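You operate a simulated robot arm through the tools that you are given. There is no shell and no other tool.

You are at the controls of a simulated two-armed robot. One attempt, no reset.

TASK
Wipe the oil off the step tread, then free the step.
Fine: both clamps stay shut until the oil is gone; rag back; index lever stays locked. What is to be rubbed or washed off counts as gone when no trace of it is left.

The check looks at the end state, three seconds after you hand in, the way a careful person would. Anything else that was tipped, shoved, dropped, spilled or broken makes it a failure.

THE ROBOT
Two 7-joint arms with fingered hands on one trunk that stands fixed in place. Base frame: the origin is at the foot of the trunk, x ahead of it, y to its left, z up. Lengths are in mm, angles in rad, forces in N, time in s.
The left shoulder is at [79, 125, 1118], the right one opposite. With the tool pointing down near the work surface each hand reaches from about 460 to 820 mm from the base axis, measured 20 degrees to its own side. Payload 3.6 kg a hand.
Tool frame (each hand has its own): the origin (TCP) lies between the finger pads and is the grasp point; the fingertips stand 30 mm ahead of it; z points along the fingers, y is the line along which they close. The gripper opens to 104 mm. The gripper's body begins 35 mm behind the TCP. The gripper is a hand of 4 fingers: y runs from the thumb to the fingers, the wrist lies at [-15, -104, -178] in the tool frame.
Orientation is that of the tool frame in the base frame, as a unit quaternion [x, y, z, w]. With the fingers straight down and the wrist toward the robot, the tool's x, y and z point along [0, 1, 0], [1, 0, 0] and [0, 0, -1] of the base frame.

THE INTERFACE
- The arms move only by the tool move_arm. It takes "left_targets", "right_targets" or both (then of equal length, played together; a hand with none holds still); each is a list of rows, each an object of numbers (a shift or turn left out is 0): "dx", "dy", "dz": the shift along the tool's x, y, z in units of 40 mm (1.0 is 40 mm); "wx", "wy", "wz": the turn, a rotation vector about the tool's x, y, z in units of 5 degrees (1.0 is 5 degrees). In form: [{"dx": .., "dy": .., "dz": .., "wx": .., "wy": .., "wz": ..}, ...]. A call has 1 to 20 rows; each row shifts and turns the commanded pose from where the row before left it, along the tool's axes as they then stand. A call with a number of a shift or a turn outside -1 to 1 is refused whole. Each row takes 0.2 s and may step no farther than 50 mm and 0.15 rad from the row before; otherwise, the whole call is refused. Where a pose cannot be reached the arm comes as near as it can. A force on the tool above 40 N (or 10 N above the force at the start of the call, whichever is more), or a blocked arm, ends the call early, and 0.2 s more pass. In this call time passes only in rows, and 0.2 s behind the last. The reply holds the time, the measured pose of the TCP, the force on the tool along the base axes, the opening and the grip force, in the units named above and with some noise, with the torque about the TCP (base axes, N m) and any sound that the robot's microphone picked up.
- Cameras (640 x 400 px; columns grow to the right, rows downward): "scene" is now at [165.4, -71.7, 1279.3]; the picture's right is [-0.77, -0.63, 0.00], its down [-0.19, 0.23, -0.95] and it looks along [0.60, -0.74, -0.30] (base axes); focal length 214 px, centre (320, 200). "left" rides on the left gripper at [-61, -92, -130] in its tool frame; the picture's right is [-0.81, -0.28, 0.52], its down [0.53, -0.71, 0.45] and it looks along [0.24, 0.64, 0.72] (tool axes); focal length 275 px, centre (320, 200). "right" rides on the right gripper at [61, -92, -130] in its tool frame; the picture's right is [-0.81, 0.28, -0.52], its down [-0.53, -0.71, 0.46] and it looks along [-0.24, 0.65, 0.72] (tool axes); focal length 275 px, centre (320, 200). There is no depth. A picture from a camera that has moved, and an enlarged one, comes with that camera's place and axes in the base frame and with its lens.
- get_image(camera): a new picture of that camera. The clock stands still meanwhile.
- lift_body(by): slides the trunk up (or, below 0, down) by that many mm; the arms and the scene camera ride with it, the base frame stays. It gives what a move gives, with no picture.
- curl_fingers(index, middle, ring, thumb_bend, thumb_turn, hand): sets how far each is bent, from 0 (flat) to 100 (curled in); at 30 the hand is open as for a grip, at 70 the pads meet at the TCP. One left out holds its place. A second passes; each finger stops where it meets its share of the squeeze, and holds until it gets a number again. It is the only way to open and close the hand. It gives what a move gives, with no picture; readings hold the bend of each and the force on the fingers (four entries, about 0 where the hand has none), thumb and palm. thumb_turn goes from beside the hand (0) to across from the fingers (100), as for a grip.
- aim_head(pan, tilt): turns the head with the scene camera to pan (to the left, within 1.396 rad either way) and tilt (down, from -0.506 to 1.204), counted from straight ahead of the robot. It gives what a move gives.
- inspect(camera, box): a new picture of the part [left, top, right, bottom] of that camera's present view, enlarged. The clock stands still meanwhile.
- hand_in(): hands the job in; it is judged then, once.

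Places have to be worked out from the pictures, the camera data and where the tool is seen. Open the grippers and draw the arms clear of the work before you hand the job in, unless the task says otherwise.

The tools are called after "Call:" as a command line: name --argument value ..., lists and objects as JSON in quotes. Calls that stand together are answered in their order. move_arm: Moves the arms, as the interface text tells. Its arguments: {"type":"object","properties":{"left_targets":{"type":"array"},"right_targets":{"type":"array"}},"required":[]} The other tools are called the same way: lift_body (by) slides the trunk up or down; curl_fingers (index, middle, ring, thumb_bend, thumb_turn, hand) moves the fingers one by one; aim_head (pan, tilt) turns the head that bears the scene camera; get_image (camera) takes a picture; inspect (camera, box) takes an enlarged picture of a part of a camera's view; hand_in () hands the job in.

At the start:

```text
time: 0.0
left_ee_pos: [419.9, -18.0, 1267.6]
left_orientation: [0.707, 0.707, -0.001, 0.0]
left_force: [0.2, -0.2, 0.2]
left_ft_torque: [-0.01, 0.01, -0.01]
left_width: 103.3
left_finger_force: 0.0
left_shape: jaw
left_bend: [30.0, 30.0, 30.0, 30.0, 98.0]
left_finger forces: [0.1, 0.0, 0.1, 0.0, 0.0, 0.0]
right_ee_pos: [262.0, -329.7, 1336.0]
right_orientation: [0.707, 0.707, 0.0, 0.0]
right_force: [0.5, -0.2, -0.6]
right_ft_torque: [0.02, -0.02, -0.01]
right_width: 103.6
right_finger_force: 0.0
right_shape: jaw
right_bend: [30.0, 30.0, 30.0, 30.0, 98.0]
right_finger forces: [0.0, 0.0, 0.1, 0.0, 0.0, 0.0]
trunk travel left (down, up): [-350.0, 186.0]
head pan, tilt: [-0.885, 0.304]
```

scene: 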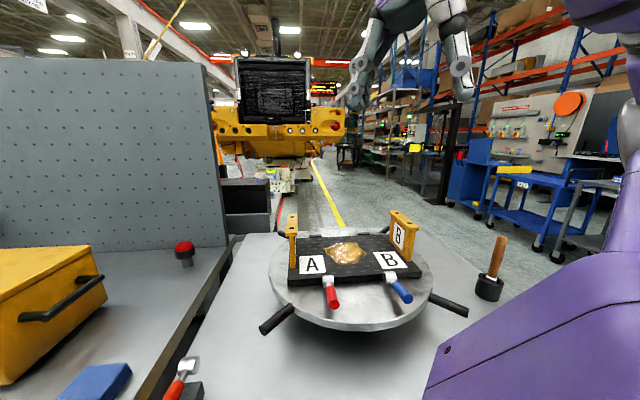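
right: 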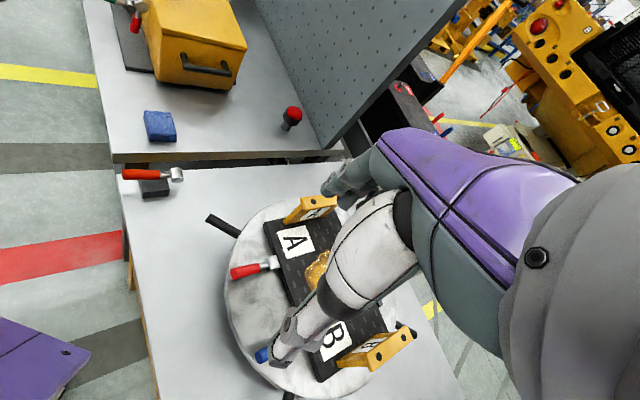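
left: 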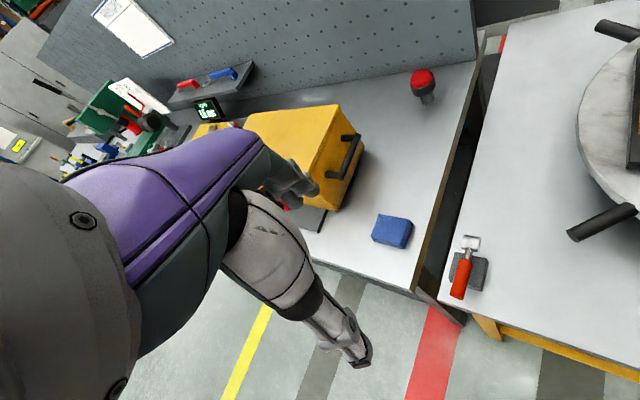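

I'll start by looking around: the step tread with oil sits on a round table with labels A and B, and a blue pad and a red-handled lever lie to the left. I take enlarged pictures to identify the rag, clamps and index lever.

Call:
inspect --camera "scene" --box '[240, 190, 520, 365]'

Call:
inspect --camera "scene" --box '[0, 225, 240, 400]'

Call:
inspect --camera "left" --box '[60, 40, 480, 310]'

Call:
inspect --camera "right" --box '[100, 0, 460, 400]'

```text
2.29 times, centred on (380, 278) of scene
camera zoom: at [165.4, -71.7, 1279.3], right [-0.77, -0.63, 0.0], down [-0.19, 0.23, -0.95], along [0.6, -0.74, -0.3], focal length 490 px, centre (183, 23)
```

zoom: 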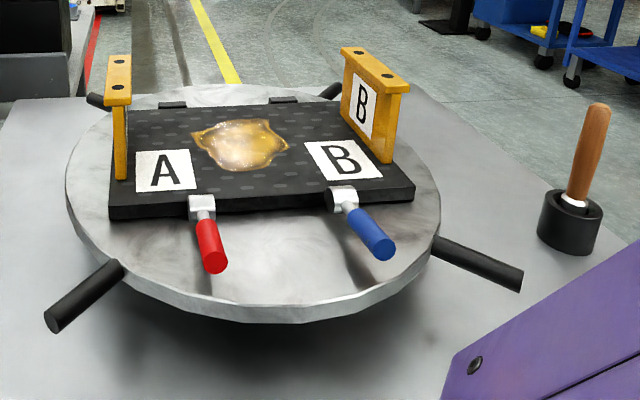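

```text
2.29 times, centred on (120, 312) of scene
camera zoom: at [165.4, -71.7, 1279.3], right [-0.77, -0.63, 0.0], down [-0.19, 0.23, -0.95], along [0.6, -0.74, -0.3], focal length 490 px, centre (777, -57)
```

zoom: 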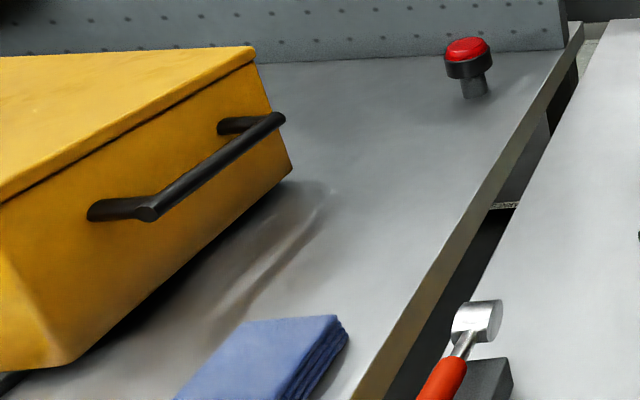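

```text
1.48 times, centred on (270, 175) of left
camera zoom: at [328.1, -80.1, 1397.0], right [-0.27, -0.81, -0.52], down [-0.71, 0.53, -0.46], along [0.64, 0.24, -0.73], focal length 408 px, centre (394, 237)
```

zoom: 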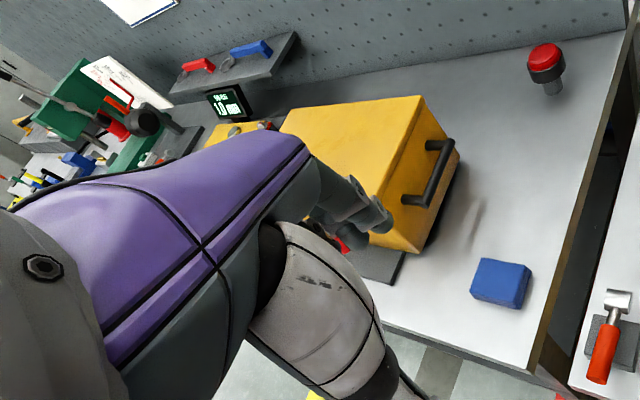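

```text
1.00 times, centred on (280, 200) of right (not enlarged: the box is as wide or as high as the picture)
camera zoom: at [169.4, -268.4, 1465.3], right [0.28, -0.81, 0.52], down [-0.71, -0.53, -0.46], along [0.65, -0.24, -0.72], focal length 275 px, centre (360, 200)
```

zoom: 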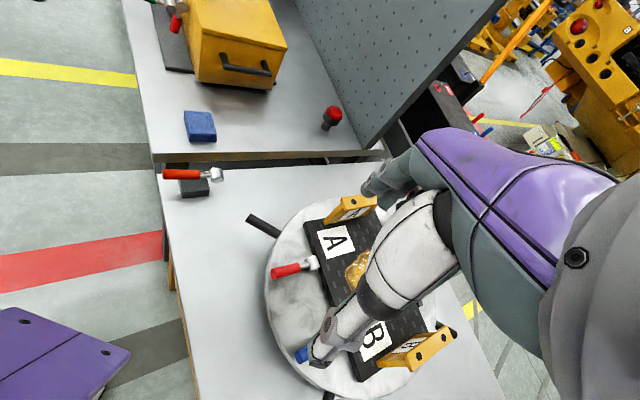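

The blue folded cloth looks like the rag, red and blue toggle levers hold the step at A and B. I tilt the head down to look at the round table more directly.

Call:
aim_head --pan -0.9 --tilt 0.75

Call:
get_image --camera "scene"

Call:
inspect --camera "scene" --box '[220, 60, 460, 210]'

```text
time: 0.9
left_ee_pos: [420.7, -17.8, 1268.5]
left_orientation: [0.706, 0.708, -0.001, 0.002]
left_force: [0.9, -0.4, 0.9]
left_ft_torque: [0.01, 0.0, 0.01]
left_width: 103.3
left_finger_force: 0.2
left_shape: jaw
left_bend: [30.0, 30.0, 30.0, 30.0, 98.0]
left_finger forces: [0.1, 0.0, 0.0, 0.0, 0.0, 0.0]
right_ee_pos: [261.5, -329.6, 1334.6]
right_orientation: [0.707, 0.707, 0.0, -0.001]
right_force: [0.2, -0.1, -1.2]
right_ft_torque: [-0.01, -0.04, 0.02]
right_width: 103.4
right_finger_force: 0.0
right_shape: jaw
right_bend: [30.0, 30.0, 30.0, 30.0, 98.0]
right_finger forces: [0.1, 0.0, 0.0, 0.1, 0.1, 0.0]
trunk travel left (down, up): [-350.0, 186.0]
head pan, tilt: [-0.901, 0.75]
```

```text
taken
camera scene: at [157.7, -64.4, 1239.4], right [-0.78, -0.62, 0.0], down [-0.42, 0.53, -0.73], along [0.45, -0.57, -0.68], focal length 214 px, centre (320, 200)
```

scene: 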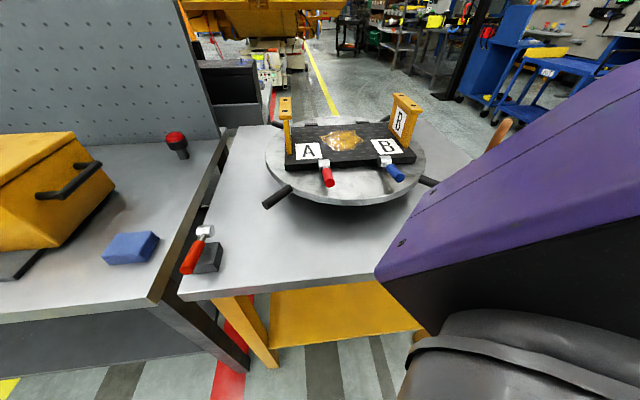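

```text
2.67 times, centred on (340, 135) of scene
camera zoom: at [157.7, -64.4, 1239.4], right [-0.78, -0.62, 0.0], down [-0.42, 0.53, -0.73], along [0.45, -0.57, -0.68], focal length 572 px, centre (267, 373)
```

zoom: 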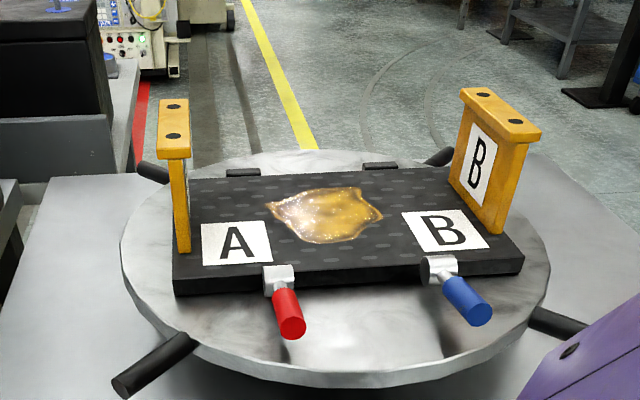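

The step sits on the round table with a red lever at A and a blue one at B, and the index lever is probably the separate red one at the table corner. I bring the right hand forward and down, turned toward the table, so its camera can look at the clamps.

Call:
move_arm --right_targets '[{"dy": 0.42, "dz": 0.9}, {"dy": 0.42, "dz": 0.9}, {"dy": 0.42, "dz": 0.9}, {"dy": 0.42, "dz": 0.9}, {"dy": 0.42, "dz": 0.9}, {"wz": 1}, {"wz": 1}, {"wz": 1}, {"wz": 1}, {"wz": 1}, {"wz": 1}, {"wz": 1}, {"wz": 1}, {"wz": 1}, {"wz": 1}]'

Call:
get_image --camera "right"

Call:
get_image --camera "scene"

```text
time: 4.1
left_ee_pos: [419.7, -18.4, 1268.2]
left_orientation: [0.706, 0.708, 0.0, 0.001]
left_force: [0.7, 0.0, -0.6]
left_ft_torque: [0.01, -0.03, -0.01]
left_width: 103.3
left_finger_force: 0.0
left_shape: jaw
left_bend: [30.0, 30.0, 30.0, 30.0, 98.0]
left_finger forces: [0.0, 0.0, 0.1, 0.0, 0.0, 0.0]
right_ee_pos: [345.6, -329.2, 1156.0]
right_orientation: [0.94, 0.342, 0.001, 0.0]
right_force: [-0.1, -0.9, 0.1]
right_ft_torque: [-0.02, 0.02, 0.02]
right_width: 103.8
right_finger_force: 0.1
right_shape: jaw
right_bend: [30.0, 30.0, 30.0, 30.0, 98.0]
right_finger forces: [0.1, 0.0, 0.0, 0.0, 0.1, 0.0]
trunk travel left (down, up): [-350.0, 186.0]
head pan, tilt: [-0.901, 0.75]
```

```text
taken
camera right: at [333.1, -219.7, 1285.3], right [-0.44, -0.73, 0.52], down [-0.87, 0.2, -0.46], along [0.23, -0.65, -0.72], focal length 275 px, centre (320, 200)
```

right: 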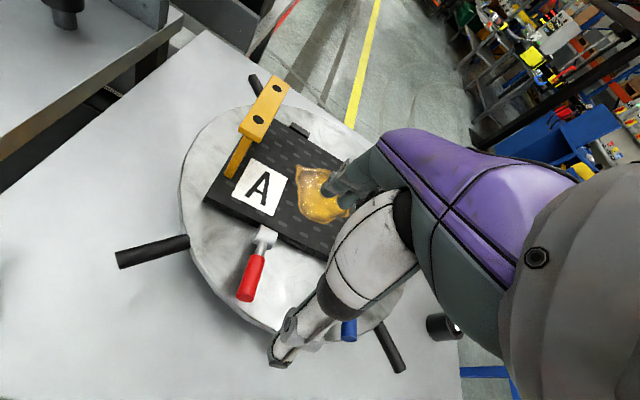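

```text
taken
camera scene: at [157.8, -64.2, 1239.3], right [-0.78, -0.62, 0.0], down [-0.42, 0.53, -0.73], along [0.45, -0.57, -0.68], focal length 214 px, centre (320, 200)
```

scene: 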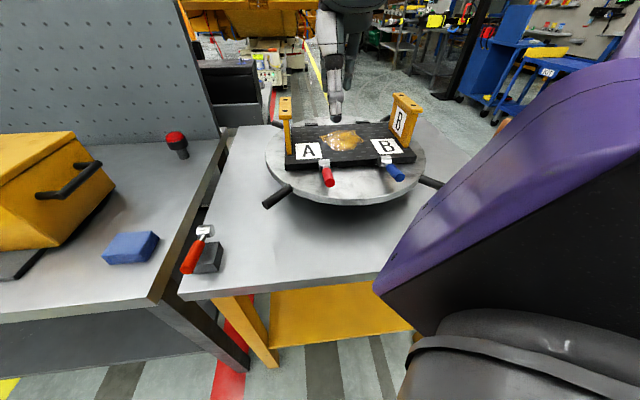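

Triangulating, I judge the tread top at z≈960, oil centre about [449,-527], red clamp handle from [409,-393] to [351,-342] at z≈968, blue from [302,-494] to [254,-452]. I look closely at the clamps and rest of the scene.

Call:
inspect --camera "right" --box '[170, 140, 330, 320]'

Call:
inspect --camera "scene" --box '[300, 130, 440, 217]'

Call:
inspect --camera "scene" --box '[90, 200, 250, 300]'

```text
2.22 times, centred on (250, 230) of right
camera zoom: at [333.1, -219.7, 1285.3], right [-0.44, -0.73, 0.52], down [-0.87, 0.2, -0.46], along [0.23, -0.65, -0.72], focal length 612 px, centre (476, 133)
```

zoom: 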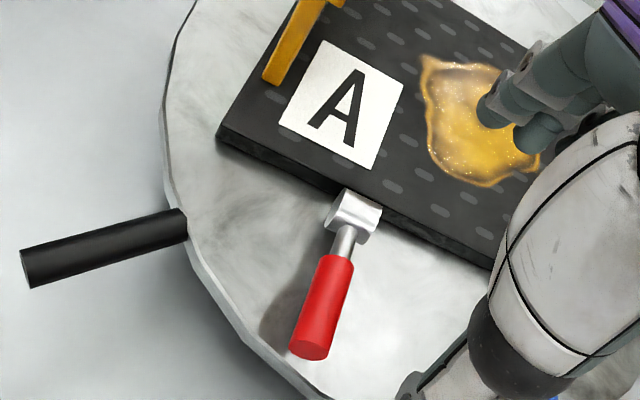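

```text
4.57 times, centred on (370, 174) of scene
camera zoom: at [157.8, -64.2, 1239.3], right [-0.78, -0.62, 0.0], down [-0.42, 0.53, -0.73], along [0.45, -0.57, -0.68], focal length 980 px, centre (91, 321)
```

zoom: 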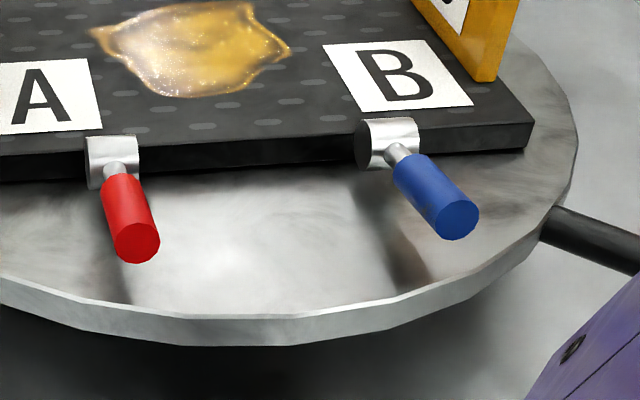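

```text
4.00 times, centred on (170, 250) of scene
camera zoom: at [157.8, -64.2, 1239.3], right [-0.78, -0.62, 0.0], down [-0.42, 0.53, -0.73], along [0.45, -0.57, -0.68], focal length 858 px, centre (920, 0)
```

zoom: 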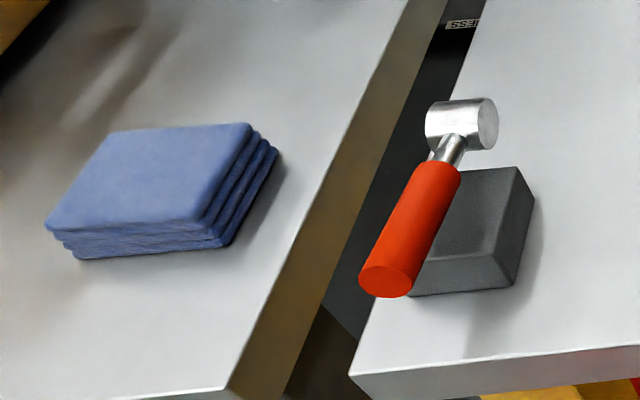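

The clamps are cam levers hinged about an axis along the step edge, and the rag is a folded cloth near [610,-25]. I move the left hand to the left and turn it, both to clear the way and to get a second view of the rag for triangulation.

Call:
move_arm --left_targets '[{"dx": 1, "dz": 0.6}, {"dx": 1, "dz": 0.6}, {"dx": 1, "dz": 0.6}, {"dx": 1, "dz": 0.6}, {"dx": 1, "dz": 0.6}, {"wz": 1}, {"wz": 1}, {"wz": 1}, {"wz": 1}, {"wz": 1}, {"wz": 1}, {"wz": 1}, {"wz": 1}, {"wz": 1}, {"wz": 1}]'

Call:
get_image --camera "left"

Call:
aim_head --pan -0.3 --tilt 0.75

Call:
get_image --camera "scene"

```text
time: 7.3
left_ee_pos: [418.8, 180.0, 1147.8]
left_orientation: [0.939, 0.343, -0.001, 0.002]
left_force: [0.3, 0.3, -0.1]
left_ft_torque: [-0.02, 0.01, -0.03]
left_width: 103.7
left_finger_force: 0.1
left_shape: jaw
left_bend: [30.0, 30.0, 30.0, 30.0, 98.0]
left_finger forces: [0.0, 0.1, 0.0, 0.0, 0.0, 0.0]
right_ee_pos: [345.7, -329.0, 1155.3]
right_orientation: [0.94, 0.342, 0.0, 0.0]
right_force: [0.1, 0.8, 0.2]
right_ft_torque: [-0.02, 0.08, -0.01]
right_width: 104.1
right_finger_force: 0.0
right_shape: jaw
right_bend: [30.0, 30.0, 30.0, 30.0, 98.0]
right_finger forces: [0.0, 0.1, 0.0, 0.1, 0.0, 0.0]
trunk travel left (down, up): [-350.0, 186.0]
head pan, tilt: [-0.901, 0.75]
```

```text
taken
camera left: at [313.9, 212.0, 1277.0], right [-0.8, -0.31, -0.52], down [-0.05, 0.89, -0.46], along [0.6, -0.34, -0.72], focal length 275 px, centre (320, 200)
```

left: 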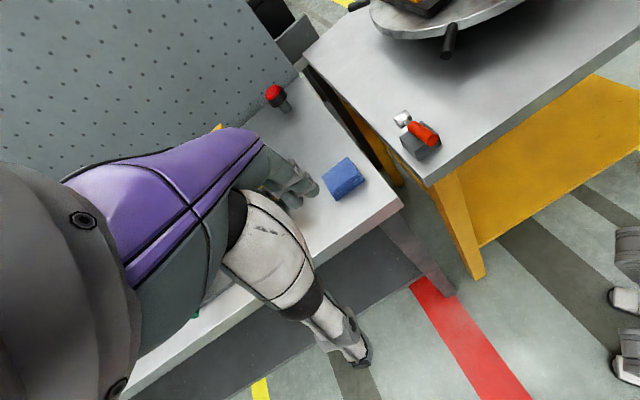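

```text
time: 8.3
left_ee_pos: [420.0, 181.3, 1148.0]
left_orientation: [0.94, 0.343, -0.001, 0.001]
left_force: [0.6, -0.6, 0.2]
left_ft_torque: [-0.01, -0.01, -0.01]
left_width: 103.8
left_finger_force: 0.1
left_shape: jaw
left_bend: [30.0, 30.0, 30.0, 30.0, 98.0]
left_finger forces: [0.0, 0.0, 0.1, 0.0, 0.0, 0.0]
right_ee_pos: [344.8, -328.3, 1156.2]
right_orientation: [0.94, 0.342, 0.001, -0.001]
right_force: [-0.1, -0.3, 0.0]
right_ft_torque: [-0.02, 0.03, -0.01]
right_width: 103.6
right_finger_force: 0.0
right_shape: jaw
right_bend: [30.0, 30.0, 30.0, 30.0, 98.0]
right_finger forces: [0.0, 0.1, 0.0, 0.0, 0.1, 0.1]
trunk travel left (down, up): [-350.0, 186.0]
head pan, tilt: [-0.3, 0.75]
```

```text
taken
camera scene: at [185.4, -24.1, 1239.3], right [-0.3, -0.96, 0.0], down [-0.65, 0.2, -0.73], along [0.7, -0.22, -0.68], focal length 214 px, centre (320, 200)
```

scene: 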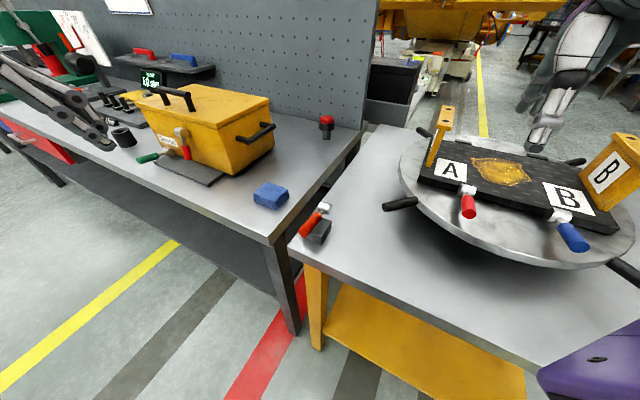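

The wider view shows the bench and table well. Rag top centre works out near [607,-27,885]; I enlarge to refine corners and heights.

Call:
inspect --camera "scene" --box '[230, 170, 350, 245]'

Call:
inspect --camera "left" --box '[260, 110, 460, 235]'

Call:
inspect --camera "scene" --box '[90, 30, 290, 200]'

Call:
inspect --camera "scene" --box '[380, 90, 640, 280]'

```text
5.33 times, centred on (290, 208) of scene
camera zoom: at [185.4, -24.1, 1239.3], right [-0.3, -0.96, 0.0], down [-0.65, 0.2, -0.73], along [0.7, -0.22, -0.68], focal length 1144 px, centre (480, 160)
```

zoom: 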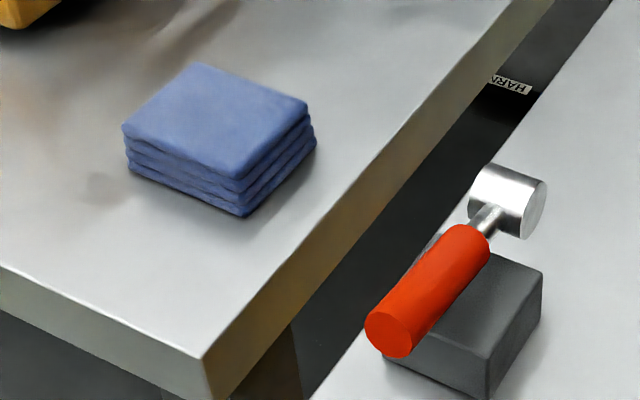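

```text
3.20 times, centred on (360, 172) of left
camera zoom: at [313.7, 211.7, 1277.0], right [-0.8, -0.31, -0.52], down [-0.05, 0.89, -0.46], along [0.6, -0.34, -0.72], focal length 881 px, centre (192, 288)
```

zoom: 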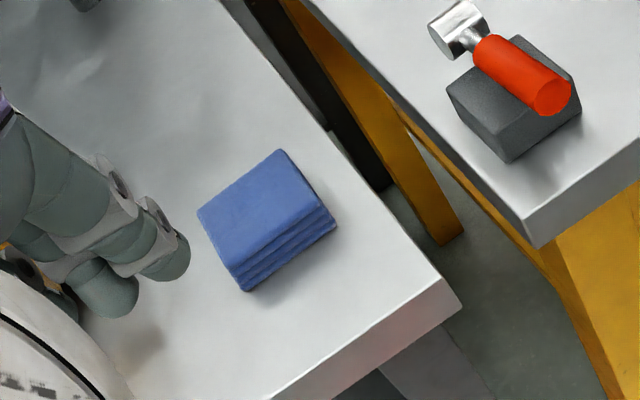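

```text
2.35 times, centred on (190, 115) of scene
camera zoom: at [185.4, -24.1, 1239.3], right [-0.3, -0.96, 0.0], down [-0.65, 0.2, -0.73], along [0.7, -0.22, -0.68], focal length 505 px, centre (626, 400)
```

zoom: 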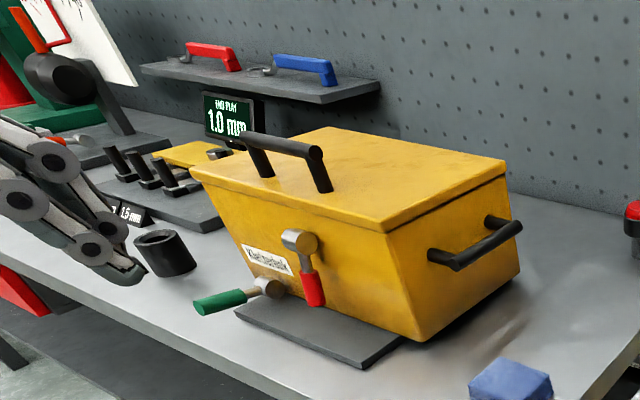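

```text
2.11 times, centred on (510, 185) of scene
camera zoom: at [185.4, -24.1, 1239.3], right [-0.3, -0.96, 0.0], down [-0.65, 0.2, -0.73], along [0.7, -0.22, -0.68], focal length 452 px, centre (-80, 232)
```

zoom: 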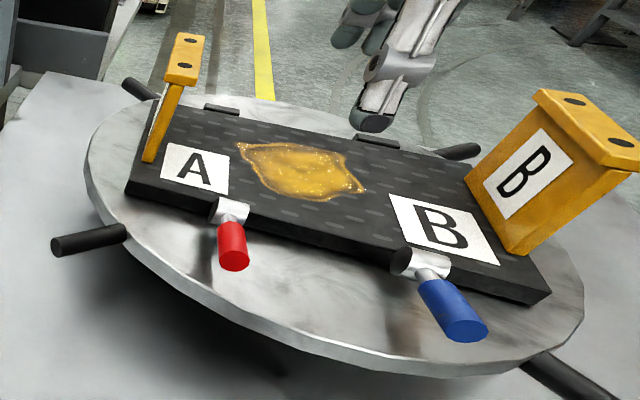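

Rag corners resolve to about 67×56 mm, centre [605,-26], top z≈893, thickness ≈23 mm, short side along −43°. I draw the left arm aside and up, and bring the right hand over the rag at z≈1100.

Call:
move_arm --left_targets '[{"dx": 0.41, "dy": -0.96, "dz": -0.5}, {"dx": 0.41, "dy": -0.96, "dz": -0.5}, {"dx": 0.41, "dy": -0.96, "dz": -0.5}, {"dx": 0.41, "dy": -0.96, "dz": -0.5}, {"dx": 0.41, "dy": -0.96, "dz": -0.5}]'

Call:
move_arm --right_targets '[{"dx": 0.985, "dy": -0.162, "dz": 0.14}, {"dx": 0.985, "dy": -0.162, "dz": 0.14}, {"dx": 0.985, "dy": -0.162, "dz": 0.14}, {"dx": 0.985, "dy": -0.162, "dz": 0.14}, {"dx": 0.985, "dy": -0.162, "dz": 0.14}, {"dx": 0.985, "dy": -0.162, "dz": 0.14}, {"dx": 0.985, "dy": -0.162, "dz": 0.14}, {"dx": 0.985, "dy": -0.162, "dz": 0.14}, {"dx": 0.985, "dy": -0.162, "dz": 0.14}, {"dx": 0.985, "dy": -0.162, "dz": 0.14}, {"wz": -0.7}, {"wz": -0.7}]'

Call:
get_image --camera "right"

Call:
get_image --camera "scene"

```text
time: 9.5
left_ee_pos: [359.0, 382.5, 1248.6]
left_orientation: [0.939, 0.343, 0.0, 0.002]
left_force: [0.4, 0.4, 0.2]
left_ft_torque: [-0.06, -0.02, -0.02]
left_width: 103.8
left_finger_force: 0.0
left_shape: jaw
left_bend: [30.0, 30.0, 30.0, 30.0, 98.0]
left_finger forces: [0.0, 0.1, 0.0, 0.0, 0.0, 0.1]
right_ee_pos: [343.4, -328.3, 1155.4]
right_orientation: [0.94, 0.341, 0.001, 0.001]
right_force: [-0.2, 0.3, 0.2]
right_ft_torque: [0.0, -0.01, -0.02]
right_width: 103.7
right_finger_force: 0.0
right_shape: jaw
right_bend: [30.0, 30.0, 30.0, 30.0, 98.0]
right_finger forces: [0.1, 0.1, 0.0, 0.1, 0.1, 0.1]
trunk travel left (down, up): [-350.0, 186.0]
head pan, tilt: [-0.3, 0.75]
```

```text
time: 12.1
left_ee_pos: [358.6, 382.6, 1247.5]
left_orientation: [0.939, 0.343, -0.001, 0.001]
left_force: [0.4, -1.0, 0.2]
left_ft_torque: [-0.01, -0.01, -0.02]
left_width: 103.6
left_finger_force: 0.1
left_shape: jaw
left_bend: [30.0, 30.0, 30.0, 30.0, 98.0]
left_finger forces: [0.1, 0.1, 0.0, 0.0, 0.0, 0.0]
right_ee_pos: [543.4, -153.4, 1081.2]
right_orientation: [0.917, 0.399, 0.0, 0.0]
right_force: [1.0, -0.2, -0.3]
right_ft_torque: [-0.02, 0.01, -0.02]
right_width: 103.5
right_finger_force: 0.1
right_shape: jaw
right_bend: [30.0, 30.0, 30.0, 30.0, 98.0]
right_finger forces: [0.0, 0.0, 0.1, 0.0, 0.1, 0.0]
right hand out of reach, approached as far as the arm can: row 7, 8, 9, 10
trunk travel left (down, up): [-350.0, 186.0]
head pan, tilt: [-0.3, 0.75]
```

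```text
taken
camera right: at [517.3, -47.3, 1211.0], right [-0.35, -0.78, 0.52], down [-0.88, 0.1, -0.46], along [0.31, -0.62, -0.72], focal length 275 px, centre (320, 200)
```

right: 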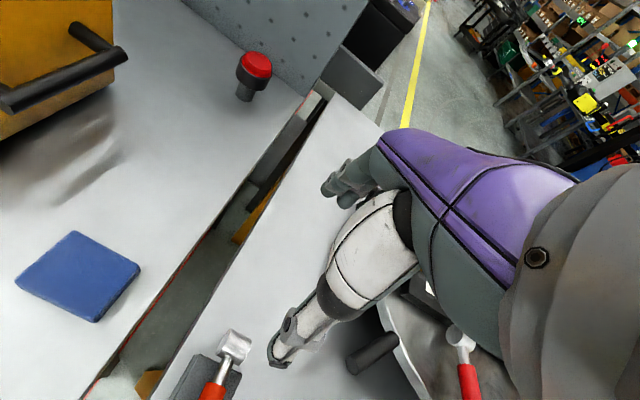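

```text
taken
camera scene: at [185.4, -24.0, 1239.3], right [-0.3, -0.96, 0.0], down [-0.65, 0.2, -0.73], along [0.7, -0.22, -0.68], focal length 214 px, centre (320, 200)
```

scene: 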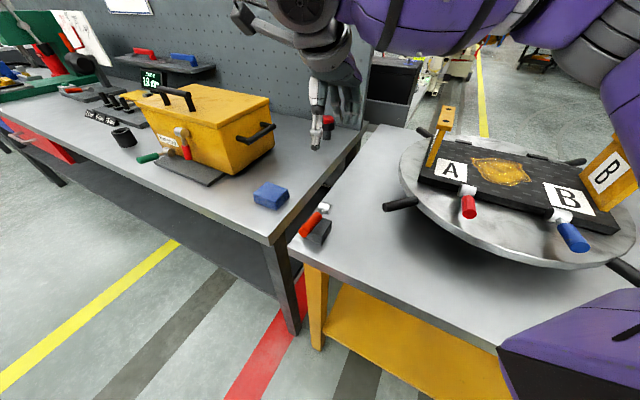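

Right hand stopped short at [543,-153] because that yaw is out of reach there. I turn it by 90° to yaw ≈ +47° (gripping along the rag's other side), which is more natural for the right arm.

Call:
move_arm --right_targets '[{"wz": -1}, {"wz": -1}, {"wz": -1}, {"wz": -1}, {"wz": -1}, {"wz": -1}, {"wz": -1}, {"wz": -1}, {"wz": -1}, {"wz": -1}, {"wz": -1}, {"wz": -1}, {"wz": -1}, {"wz": -1}, {"wz": -1}, {"wz": -1}, {"wz": -1}, {"wz": -1}]'

Call:
get_image --camera "right"

Call:
get_image --camera "scene"

```text
time: 15.9
left_ee_pos: [360.0, 382.6, 1247.2]
left_orientation: [0.94, 0.342, -0.001, 0.001]
left_force: [-0.9, 0.2, 0.0]
left_ft_torque: [-0.02, 0.01, -0.03]
left_width: 103.7
left_finger_force: 0.1
left_shape: jaw
left_bend: [30.0, 30.0, 30.0, 30.0, 98.0]
left_finger forces: [0.0, 0.0, 0.0, 0.0, 0.0, 0.0]
right_ee_pos: [531.5, -133.3, 1077.1]
right_orientation: [0.375, 0.927, -0.011, 0.0]
right_force: [-0.4, -0.2, -0.2]
right_ft_torque: [0.02, 0.01, 0.01]
right_width: 104.0
right_finger_force: 0.1
right_shape: jaw
right_bend: [30.0, 30.0, 30.0, 30.0, 98.0]
right_finger forces: [0.0, 0.1, 0.1, 0.0, 0.1, 0.0]
right hand out of reach, approached as far as the arm can: row 17, 18
trunk travel left (down, up): [-350.0, 186.0]
head pan, tilt: [-0.3, 0.75]
```

```text
taken
camera right: at [424.6, -154.1, 1208.7], right [0.78, -0.36, 0.52], down [-0.12, -0.89, -0.44], along [0.62, 0.28, -0.73], focal length 275 px, centre (320, 200)
```

right: 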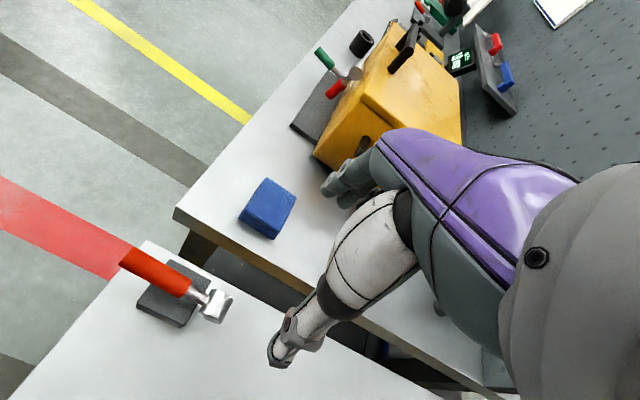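

```text
taken
camera scene: at [185.6, -23.3, 1239.3], right [-0.3, -0.96, 0.0], down [-0.65, 0.2, -0.73], along [0.7, -0.22, -0.68], focal length 214 px, centre (320, 200)
```

scene: 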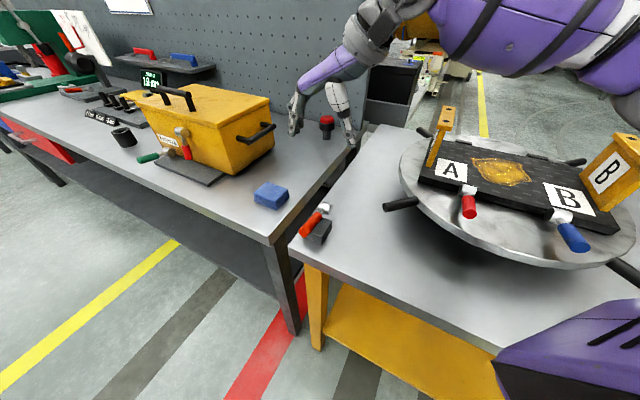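

The hand reached yaw 46° near its limit. I now try moving it over to the rag in this orientation, about 128 mm along the tool y.

Call:
move_arm --right_targets '[{"dx": 0.14, "dy": 0.8}, {"dx": 0.14, "dy": 0.8}, {"dx": 0.14, "dy": 0.8}, {"dx": 0.14, "dy": 0.8}]'

Call:
get_image --camera "right"

```text
time: 16.9
left_ee_pos: [358.6, 381.2, 1249.5]
left_orientation: [0.94, 0.342, 0.0, 0.0]
left_force: [-0.7, 0.1, -0.3]
left_ft_torque: [-0.01, -0.02, -0.01]
left_width: 104.1
left_finger_force: 0.0
left_shape: jaw
left_bend: [30.0, 30.0, 30.0, 30.0, 98.0]
left_finger forces: [0.0, 0.0, 0.1, 0.1, 0.1, 0.0]
right_ee_pos: [591.4, -42.3, 1080.0]
right_orientation: [0.367, 0.93, 0.0, -0.001]
right_force: [0.5, -0.4, -0.8]
right_ft_torque: [0.0, -0.01, -0.03]
right_width: 104.1
right_finger_force: 0.0
right_shape: jaw
right_bend: [30.0, 30.0, 30.0, 30.0, 98.0]
right_finger forces: [0.0, 0.1, 0.1, 0.0, 0.0, 0.1]
right hand out of reach, approached as far as the arm can: row 4
trunk travel left (down, up): [-350.0, 186.0]
head pan, tilt: [-0.3, 0.75]
```

```text
taken
camera right: at [483.2, -68.3, 1208.6], right [0.78, -0.35, 0.52], down [-0.1, -0.88, -0.46], along [0.62, 0.31, -0.72], focal length 275 px, centre (320, 200)
```

right: 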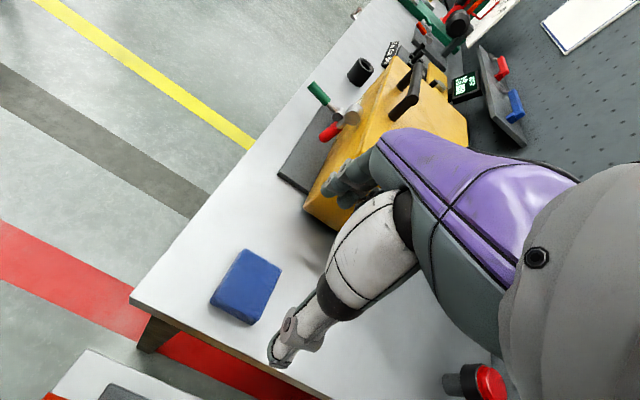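

At yaw 47° the hand is almost over the rag (measured rag again at ≈[603,-29]). Descending should ease reach, so I go down 80 mm and then shift the remaining ~20 mm.

Call:
move_arm --right_targets '[{"dz": 0.8}, {"dz": 0.8}, {"dz": 0.4, "dy": 0.25}, {"dy": 0.25}]'

Call:
get_image --camera "right"

Call:
get_image --camera "scene"

```text
time: 17.9
left_ee_pos: [358.7, 381.4, 1247.0]
left_orientation: [0.939, 0.343, 0.0, 0.001]
left_force: [-0.2, 0.1, 0.6]
left_ft_torque: [-0.03, 0.0, 0.0]
left_width: 103.8
left_finger_force: 0.1
left_shape: jaw
left_bend: [30.0, 30.0, 30.0, 30.0, 98.0]
left_finger forces: [0.0, 0.0, 0.0, 0.0, 0.0, 0.0]
right_ee_pos: [597.5, -35.3, 997.9]
right_orientation: [0.366, 0.93, 0.0, 0.0]
right_force: [-0.6, 0.1, -0.1]
right_ft_torque: [-0.01, -0.03, -0.01]
right_width: 103.7
right_finger_force: 0.0
right_shape: jaw
right_bend: [30.0, 30.0, 30.0, 30.0, 98.0]
right_finger forces: [0.0, 0.1, 0.1, 0.0, 0.1, 0.0]
right hand out of reach, approached as far as the arm can: row 4
trunk travel left (down, up): [-350.0, 186.0]
head pan, tilt: [-0.3, 0.75]
```

```text
taken
camera right: at [489.6, -60.9, 1128.1], right [0.78, -0.35, 0.52], down [-0.1, -0.89, -0.46], along [0.62, 0.31, -0.72], focal length 275 px, centre (320, 200)
```

right: 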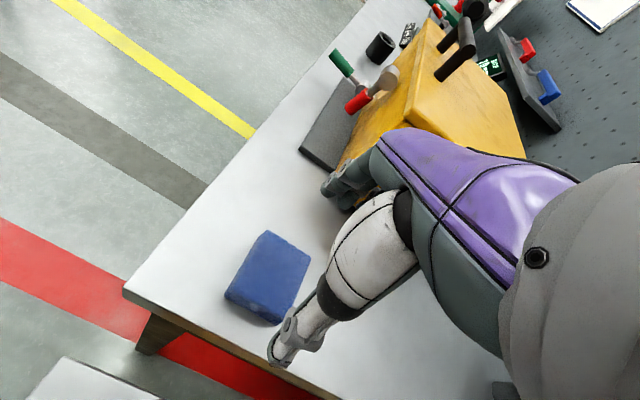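

```text
taken
camera scene: at [184.9, -23.9, 1239.4], right [-0.3, -0.96, 0.0], down [-0.65, 0.2, -0.73], along [0.7, -0.22, -0.68], focal length 214 px, centre (320, 200)
```

scene: 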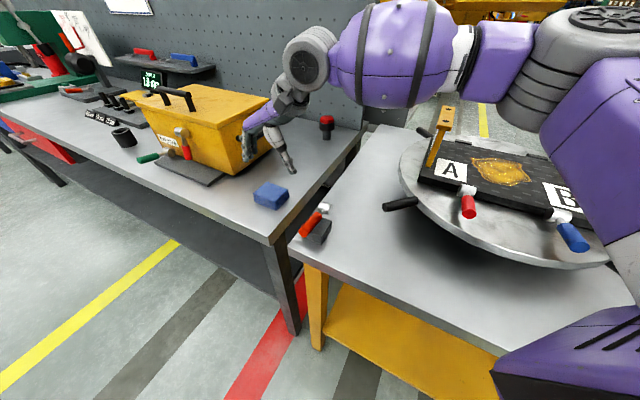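

The hand is ~12 mm short along tool y at this yaw; I turn back 5°, shift, and lower to z≈935, where the fingertips stay just above the rag's top.

Call:
move_arm --right_targets '[{"wz": 1}, {"dy": 0.3, "dx": 0.04, "dz": 0.5}, {"dz": 0.6}, {"dz": 0.5}]'

Call:
get_image --camera "right"

Call:
inspect --camera "scene" --box '[210, 100, 360, 230]'

```text
time: 18.9
left_ee_pos: [359.7, 380.2, 1247.4]
left_orientation: [0.94, 0.342, -0.001, 0.0]
left_force: [0.3, 0.5, -0.3]
left_ft_torque: [-0.03, -0.03, 0.0]
left_width: 103.9
left_finger_force: 0.1
left_shape: jaw
left_bend: [30.0, 30.0, 30.0, 30.0, 98.0]
left_finger forces: [0.0, 0.0, 0.0, 0.0, 0.1, 0.0]
right_ee_pos: [601.5, -33.6, 943.8]
right_orientation: [0.407, 0.913, 0.0, 0.0]
right_force: [0.0, 0.9, -0.5]
right_ft_torque: [-0.01, 0.05, -0.01]
right_width: 104.1
right_finger_force: 0.1
right_shape: jaw
right_bend: [30.0, 30.0, 30.0, 30.0, 98.0]
right_finger forces: [0.0, 0.1, 0.0, 0.0, 0.1, 0.0]
right hand out of reach, approached as far as the arm can: row 2
trunk travel left (down, up): [-350.0, 186.0]
head pan, tilt: [-0.3, 0.75]
```

```text
taken
camera right: at [492.5, -49.8, 1073.3], right [0.75, -0.42, 0.52], down [-0.17, -0.87, -0.46], along [0.64, 0.25, -0.72], focal length 275 px, centre (320, 200)
```

right: 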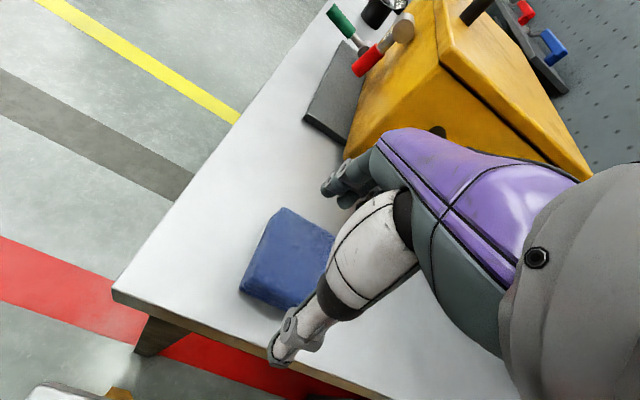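

```text
3.08 times, centred on (285, 165) of scene
camera zoom: at [185.7, -24.1, 1239.2], right [-0.3, -0.96, 0.0], down [-0.65, 0.2, -0.73], along [0.7, -0.22, -0.68], focal length 660 px, centre (428, 308)
```

zoom: 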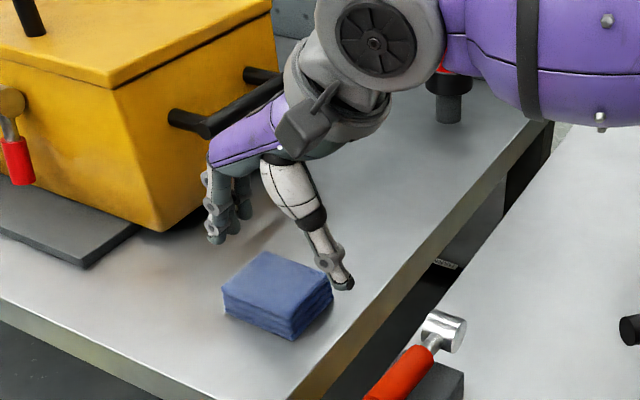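

Fingers and thumb straddle the rag in both views. I shift the last ~6 mm and descend to TCP z≈907, fingertips about 7 mm above the bench.

Call:
move_arm --right_targets '[{"dx": 0.08, "dy": 0.16, "dz": 0.1}, {"dz": 0.3}, {"dz": 0.3}, {"dz": 0.2}]'

Call:
get_image --camera "right"

Call:
inspect --camera "scene" --box '[210, 130, 330, 230]'

```text
time: 19.9
left_ee_pos: [359.6, 382.1, 1246.6]
left_orientation: [0.939, 0.343, -0.001, 0.0]
left_force: [-0.8, 0.0, -0.5]
left_ft_torque: [-0.01, 0.02, 0.01]
left_width: 103.7
left_finger_force: 0.1
left_shape: jaw
left_bend: [30.0, 30.0, 30.0, 30.0, 98.0]
left_finger forces: [0.1, 0.0, 0.1, 0.1, 0.0, 0.0]
right_ee_pos: [602.0, -33.3, 911.2]
right_orientation: [0.407, 0.913, 0.001, 0.0]
right_force: [-0.6, -0.5, 0.5]
right_ft_torque: [-0.01, -0.01, -0.02]
right_width: 104.1
right_finger_force: 0.0
right_shape: jaw
right_bend: [30.0, 30.0, 30.0, 30.0, 98.0]
right_finger forces: [0.1, 0.0, 0.0, 0.1, 0.0, 0.1]
right hand out of reach, approached as far as the arm can: row 1
trunk travel left (down, up): [-350.0, 186.0]
head pan, tilt: [-0.3, 0.75]
```

```text
taken
camera right: at [492.4, -49.5, 1041.7], right [0.75, -0.42, 0.52], down [-0.17, -0.87, -0.46], along [0.64, 0.25, -0.72], focal length 275 px, centre (320, 200)
```

right: 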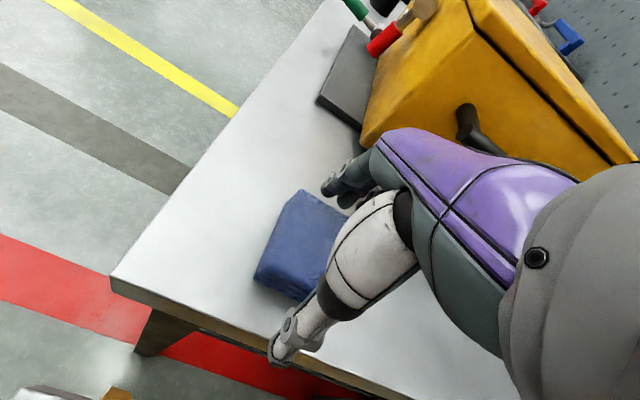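

```text
4.00 times, centred on (270, 180) of scene
camera zoom: at [185.5, -24.0, 1239.3], right [-0.3, -0.96, 0.0], down [-0.65, 0.2, -0.73], along [0.7, -0.22, -0.68], focal length 858 px, centre (520, 280)
```

zoom: 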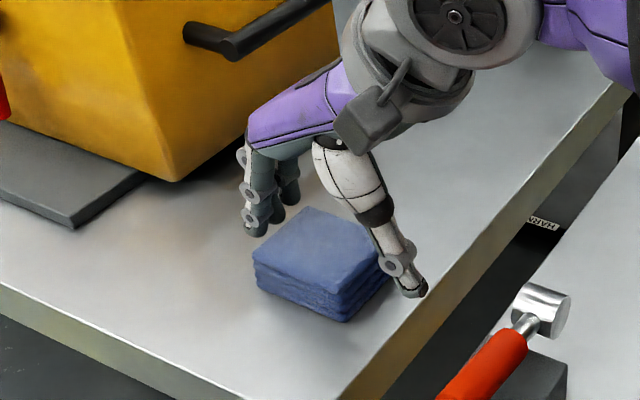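

The rag sits between fingers and thumb, bench surface estimated z≈866. I lower another 8 mm in small steps, watching the force for bench contact.

Call:
move_arm --right_targets '[{"dz": 0.1}, {"dz": 0.1}]'

Call:
curl_fingers --hand "right" --index 40 --middle 40 --ring 40 --thumb_bend 38

Call:
get_image --camera "right"

Call:
inspect --camera "scene" --box '[210, 130, 330, 230]'

```text
time: 20.5
left_ee_pos: [359.4, 382.0, 1247.4]
left_orientation: [0.939, 0.343, -0.001, 0.0]
left_force: [-0.3, 0.1, 0.0]
left_ft_torque: [0.01, 0.0, -0.05]
left_width: 103.6
left_finger_force: 0.0
left_shape: jaw
left_bend: [30.0, 30.0, 30.0, 30.0, 98.0]
left_finger forces: [0.0, 0.0, 0.0, 0.0, 0.0, 0.0]
right_ee_pos: [601.6, -32.2, 903.8]
right_orientation: [0.407, 0.914, -0.001, 0.0]
right_force: [1.1, 0.5, -0.5]
right_ft_torque: [-0.02, 0.0, -0.03]
right_width: 104.0
right_finger_force: 0.1
right_shape: jaw
right_bend: [30.0, 30.0, 30.0, 30.0, 98.0]
right_finger forces: [0.5, 0.0, 0.0, 0.1, 0.0, 0.0]
trunk travel left (down, up): [-350.0, 186.0]
head pan, tilt: [-0.3, 0.75]
```

```text
time: 21.5
left_ee_pos: [358.4, 381.6, 1247.9]
left_orientation: [0.939, 0.343, -0.001, 0.001]
left_force: [0.1, -0.3, -0.6]
left_ft_torque: [0.03, 0.03, -0.01]
left_width: 103.9
left_finger_force: 0.1
left_shape: jaw
left_bend: [30.0, 30.0, 30.0, 30.0, 98.0]
left_finger forces: [0.1, 0.0, 0.1, 0.1, 0.1, 0.0]
right_ee_pos: [601.7, -32.2, 904.3]
right_orientation: [0.407, 0.914, 0.001, 0.0]
right_force: [1.4, 0.0, 0.8]
right_ft_torque: [0.04, -0.08, 0.0]
right_width: 82.3
right_finger_force: 0.9
right_shape: fingers
right_bend: [39.0, 40.0, 40.0, 38.0, 98.0]
right_finger forces: [1.3, 0.1, 0.2, 0.0, 0.0, 0.0]
trunk travel left (down, up): [-350.0, 186.0]
head pan, tilt: [-0.3, 0.75]
```

```text
taken
camera right: at [492.5, -49.6, 1033.7], right [0.75, -0.42, 0.52], down [-0.17, -0.87, -0.46], along [0.64, 0.25, -0.72], focal length 275 px, centre (320, 200)
```

right: 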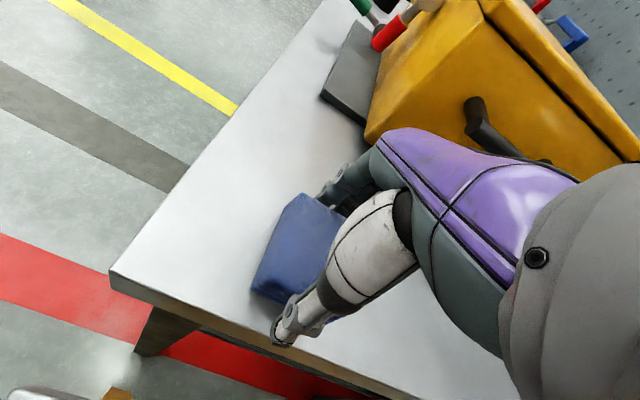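

```text
4.00 times, centred on (270, 180) of scene
camera zoom: at [185.3, -23.9, 1239.3], right [-0.3, -0.96, 0.0], down [-0.65, 0.2, -0.73], along [0.7, -0.22, -0.68], focal length 858 px, centre (520, 280)
```

zoom: 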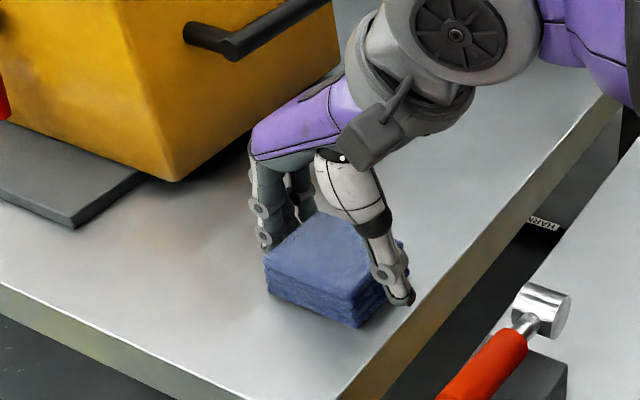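

The rag is now contacted by the index finger and nearly seated. I close further to grip it.

Call:
curl_fingers --hand "right" --index 60 --middle 60 --ring 60 --thumb_bend 60

Call:
get_image --camera "right"

Call:
inspect --camera "scene" --box '[210, 130, 330, 230]'

```text
time: 22.5
left_ee_pos: [358.4, 382.1, 1247.8]
left_orientation: [0.939, 0.343, -0.001, 0.001]
left_force: [0.7, 0.2, -0.1]
left_ft_torque: [0.03, -0.01, 0.01]
left_width: 103.7
left_finger_force: 0.2
left_shape: jaw
left_bend: [30.0, 30.0, 30.0, 30.0, 98.0]
left_finger forces: [0.0, 0.0, 0.0, 0.0, 0.1, 0.0]
right_ee_pos: [602.2, -32.9, 904.3]
right_orientation: [0.407, 0.914, 0.0, 0.0]
right_force: [1.2, 1.3, 2.9]
right_ft_torque: [0.08, -0.15, 0.03]
right_width: 68.6
right_finger_force: 19.6
right_shape: fingers
right_bend: [50.0, 53.0, 53.0, 42.0, 94.0]
right_finger forces: [7.9, 7.0, 5.7, 0.0, 19.2, 0.0]
trunk travel left (down, up): [-350.0, 186.0]
head pan, tilt: [-0.3, 0.75]
```

```text
taken
camera right: at [492.4, -49.5, 1033.8], right [0.75, -0.42, 0.52], down [-0.17, -0.87, -0.46], along [0.64, 0.25, -0.72], focal length 275 px, centre (320, 200)
```

right: 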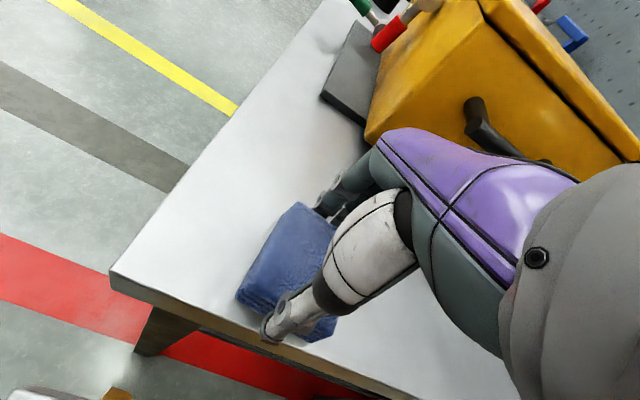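

```text
4.00 times, centred on (270, 180) of scene
camera zoom: at [185.2, -23.8, 1239.3], right [-0.3, -0.96, 0.0], down [-0.65, 0.2, -0.73], along [0.7, -0.22, -0.68], focal length 858 px, centre (520, 280)
```

zoom: 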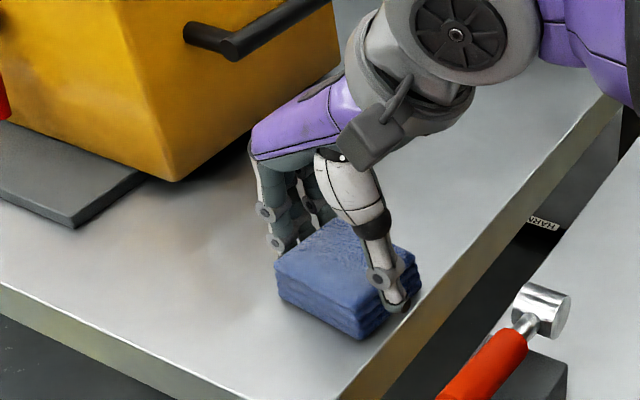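

Grip holds with ~20 N, but the rag slid ~13 mm toward the thumb. I back the fingers off to 46 and drive the thumb in, which recentres the rag near its original spot before lifting.

Call:
curl_fingers --hand "right" --index 45 --middle 46 --ring 46 --thumb_bend 65

Call:
inspect --camera "scene" --box '[210, 130, 330, 230]'

```text
time: 23.5
left_ee_pos: [359.1, 382.7, 1247.5]
left_orientation: [0.939, 0.343, 0.0, 0.001]
left_force: [0.2, -0.1, -0.3]
left_ft_torque: [0.0, 0.0, -0.01]
left_width: 104.1
left_finger_force: 0.0
left_shape: jaw
left_bend: [30.0, 30.0, 30.0, 30.0, 98.0]
left_finger forces: [0.1, 0.0, 0.1, 0.0, 0.0, 0.1]
right_ee_pos: [602.2, -33.2, 904.6]
right_orientation: [0.408, 0.913, 0.0, 0.0]
right_force: [-0.3, -0.8, 2.0]
right_ft_torque: [0.0, -0.03, 0.01]
right_width: 68.9
right_finger_force: 13.9
right_shape: fingers
right_bend: [39.0, 43.0, 43.0, 52.0, 96.0]
right_finger forces: [6.0, 3.8, 3.1, 0.0, 14.5, 0.0]
trunk travel left (down, up): [-350.0, 186.0]
head pan, tilt: [-0.3, 0.75]
```

```text
4.00 times, centred on (270, 180) of scene
camera zoom: at [185.1, -24.1, 1239.3], right [-0.3, -0.96, 0.0], down [-0.65, 0.2, -0.73], along [0.7, -0.22, -0.68], focal length 858 px, centre (520, 280)
```

zoom: 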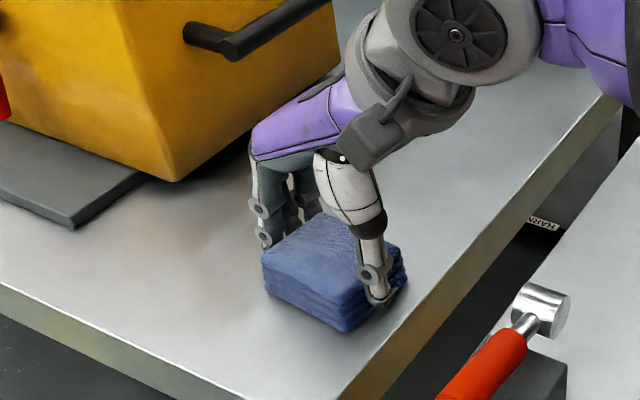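

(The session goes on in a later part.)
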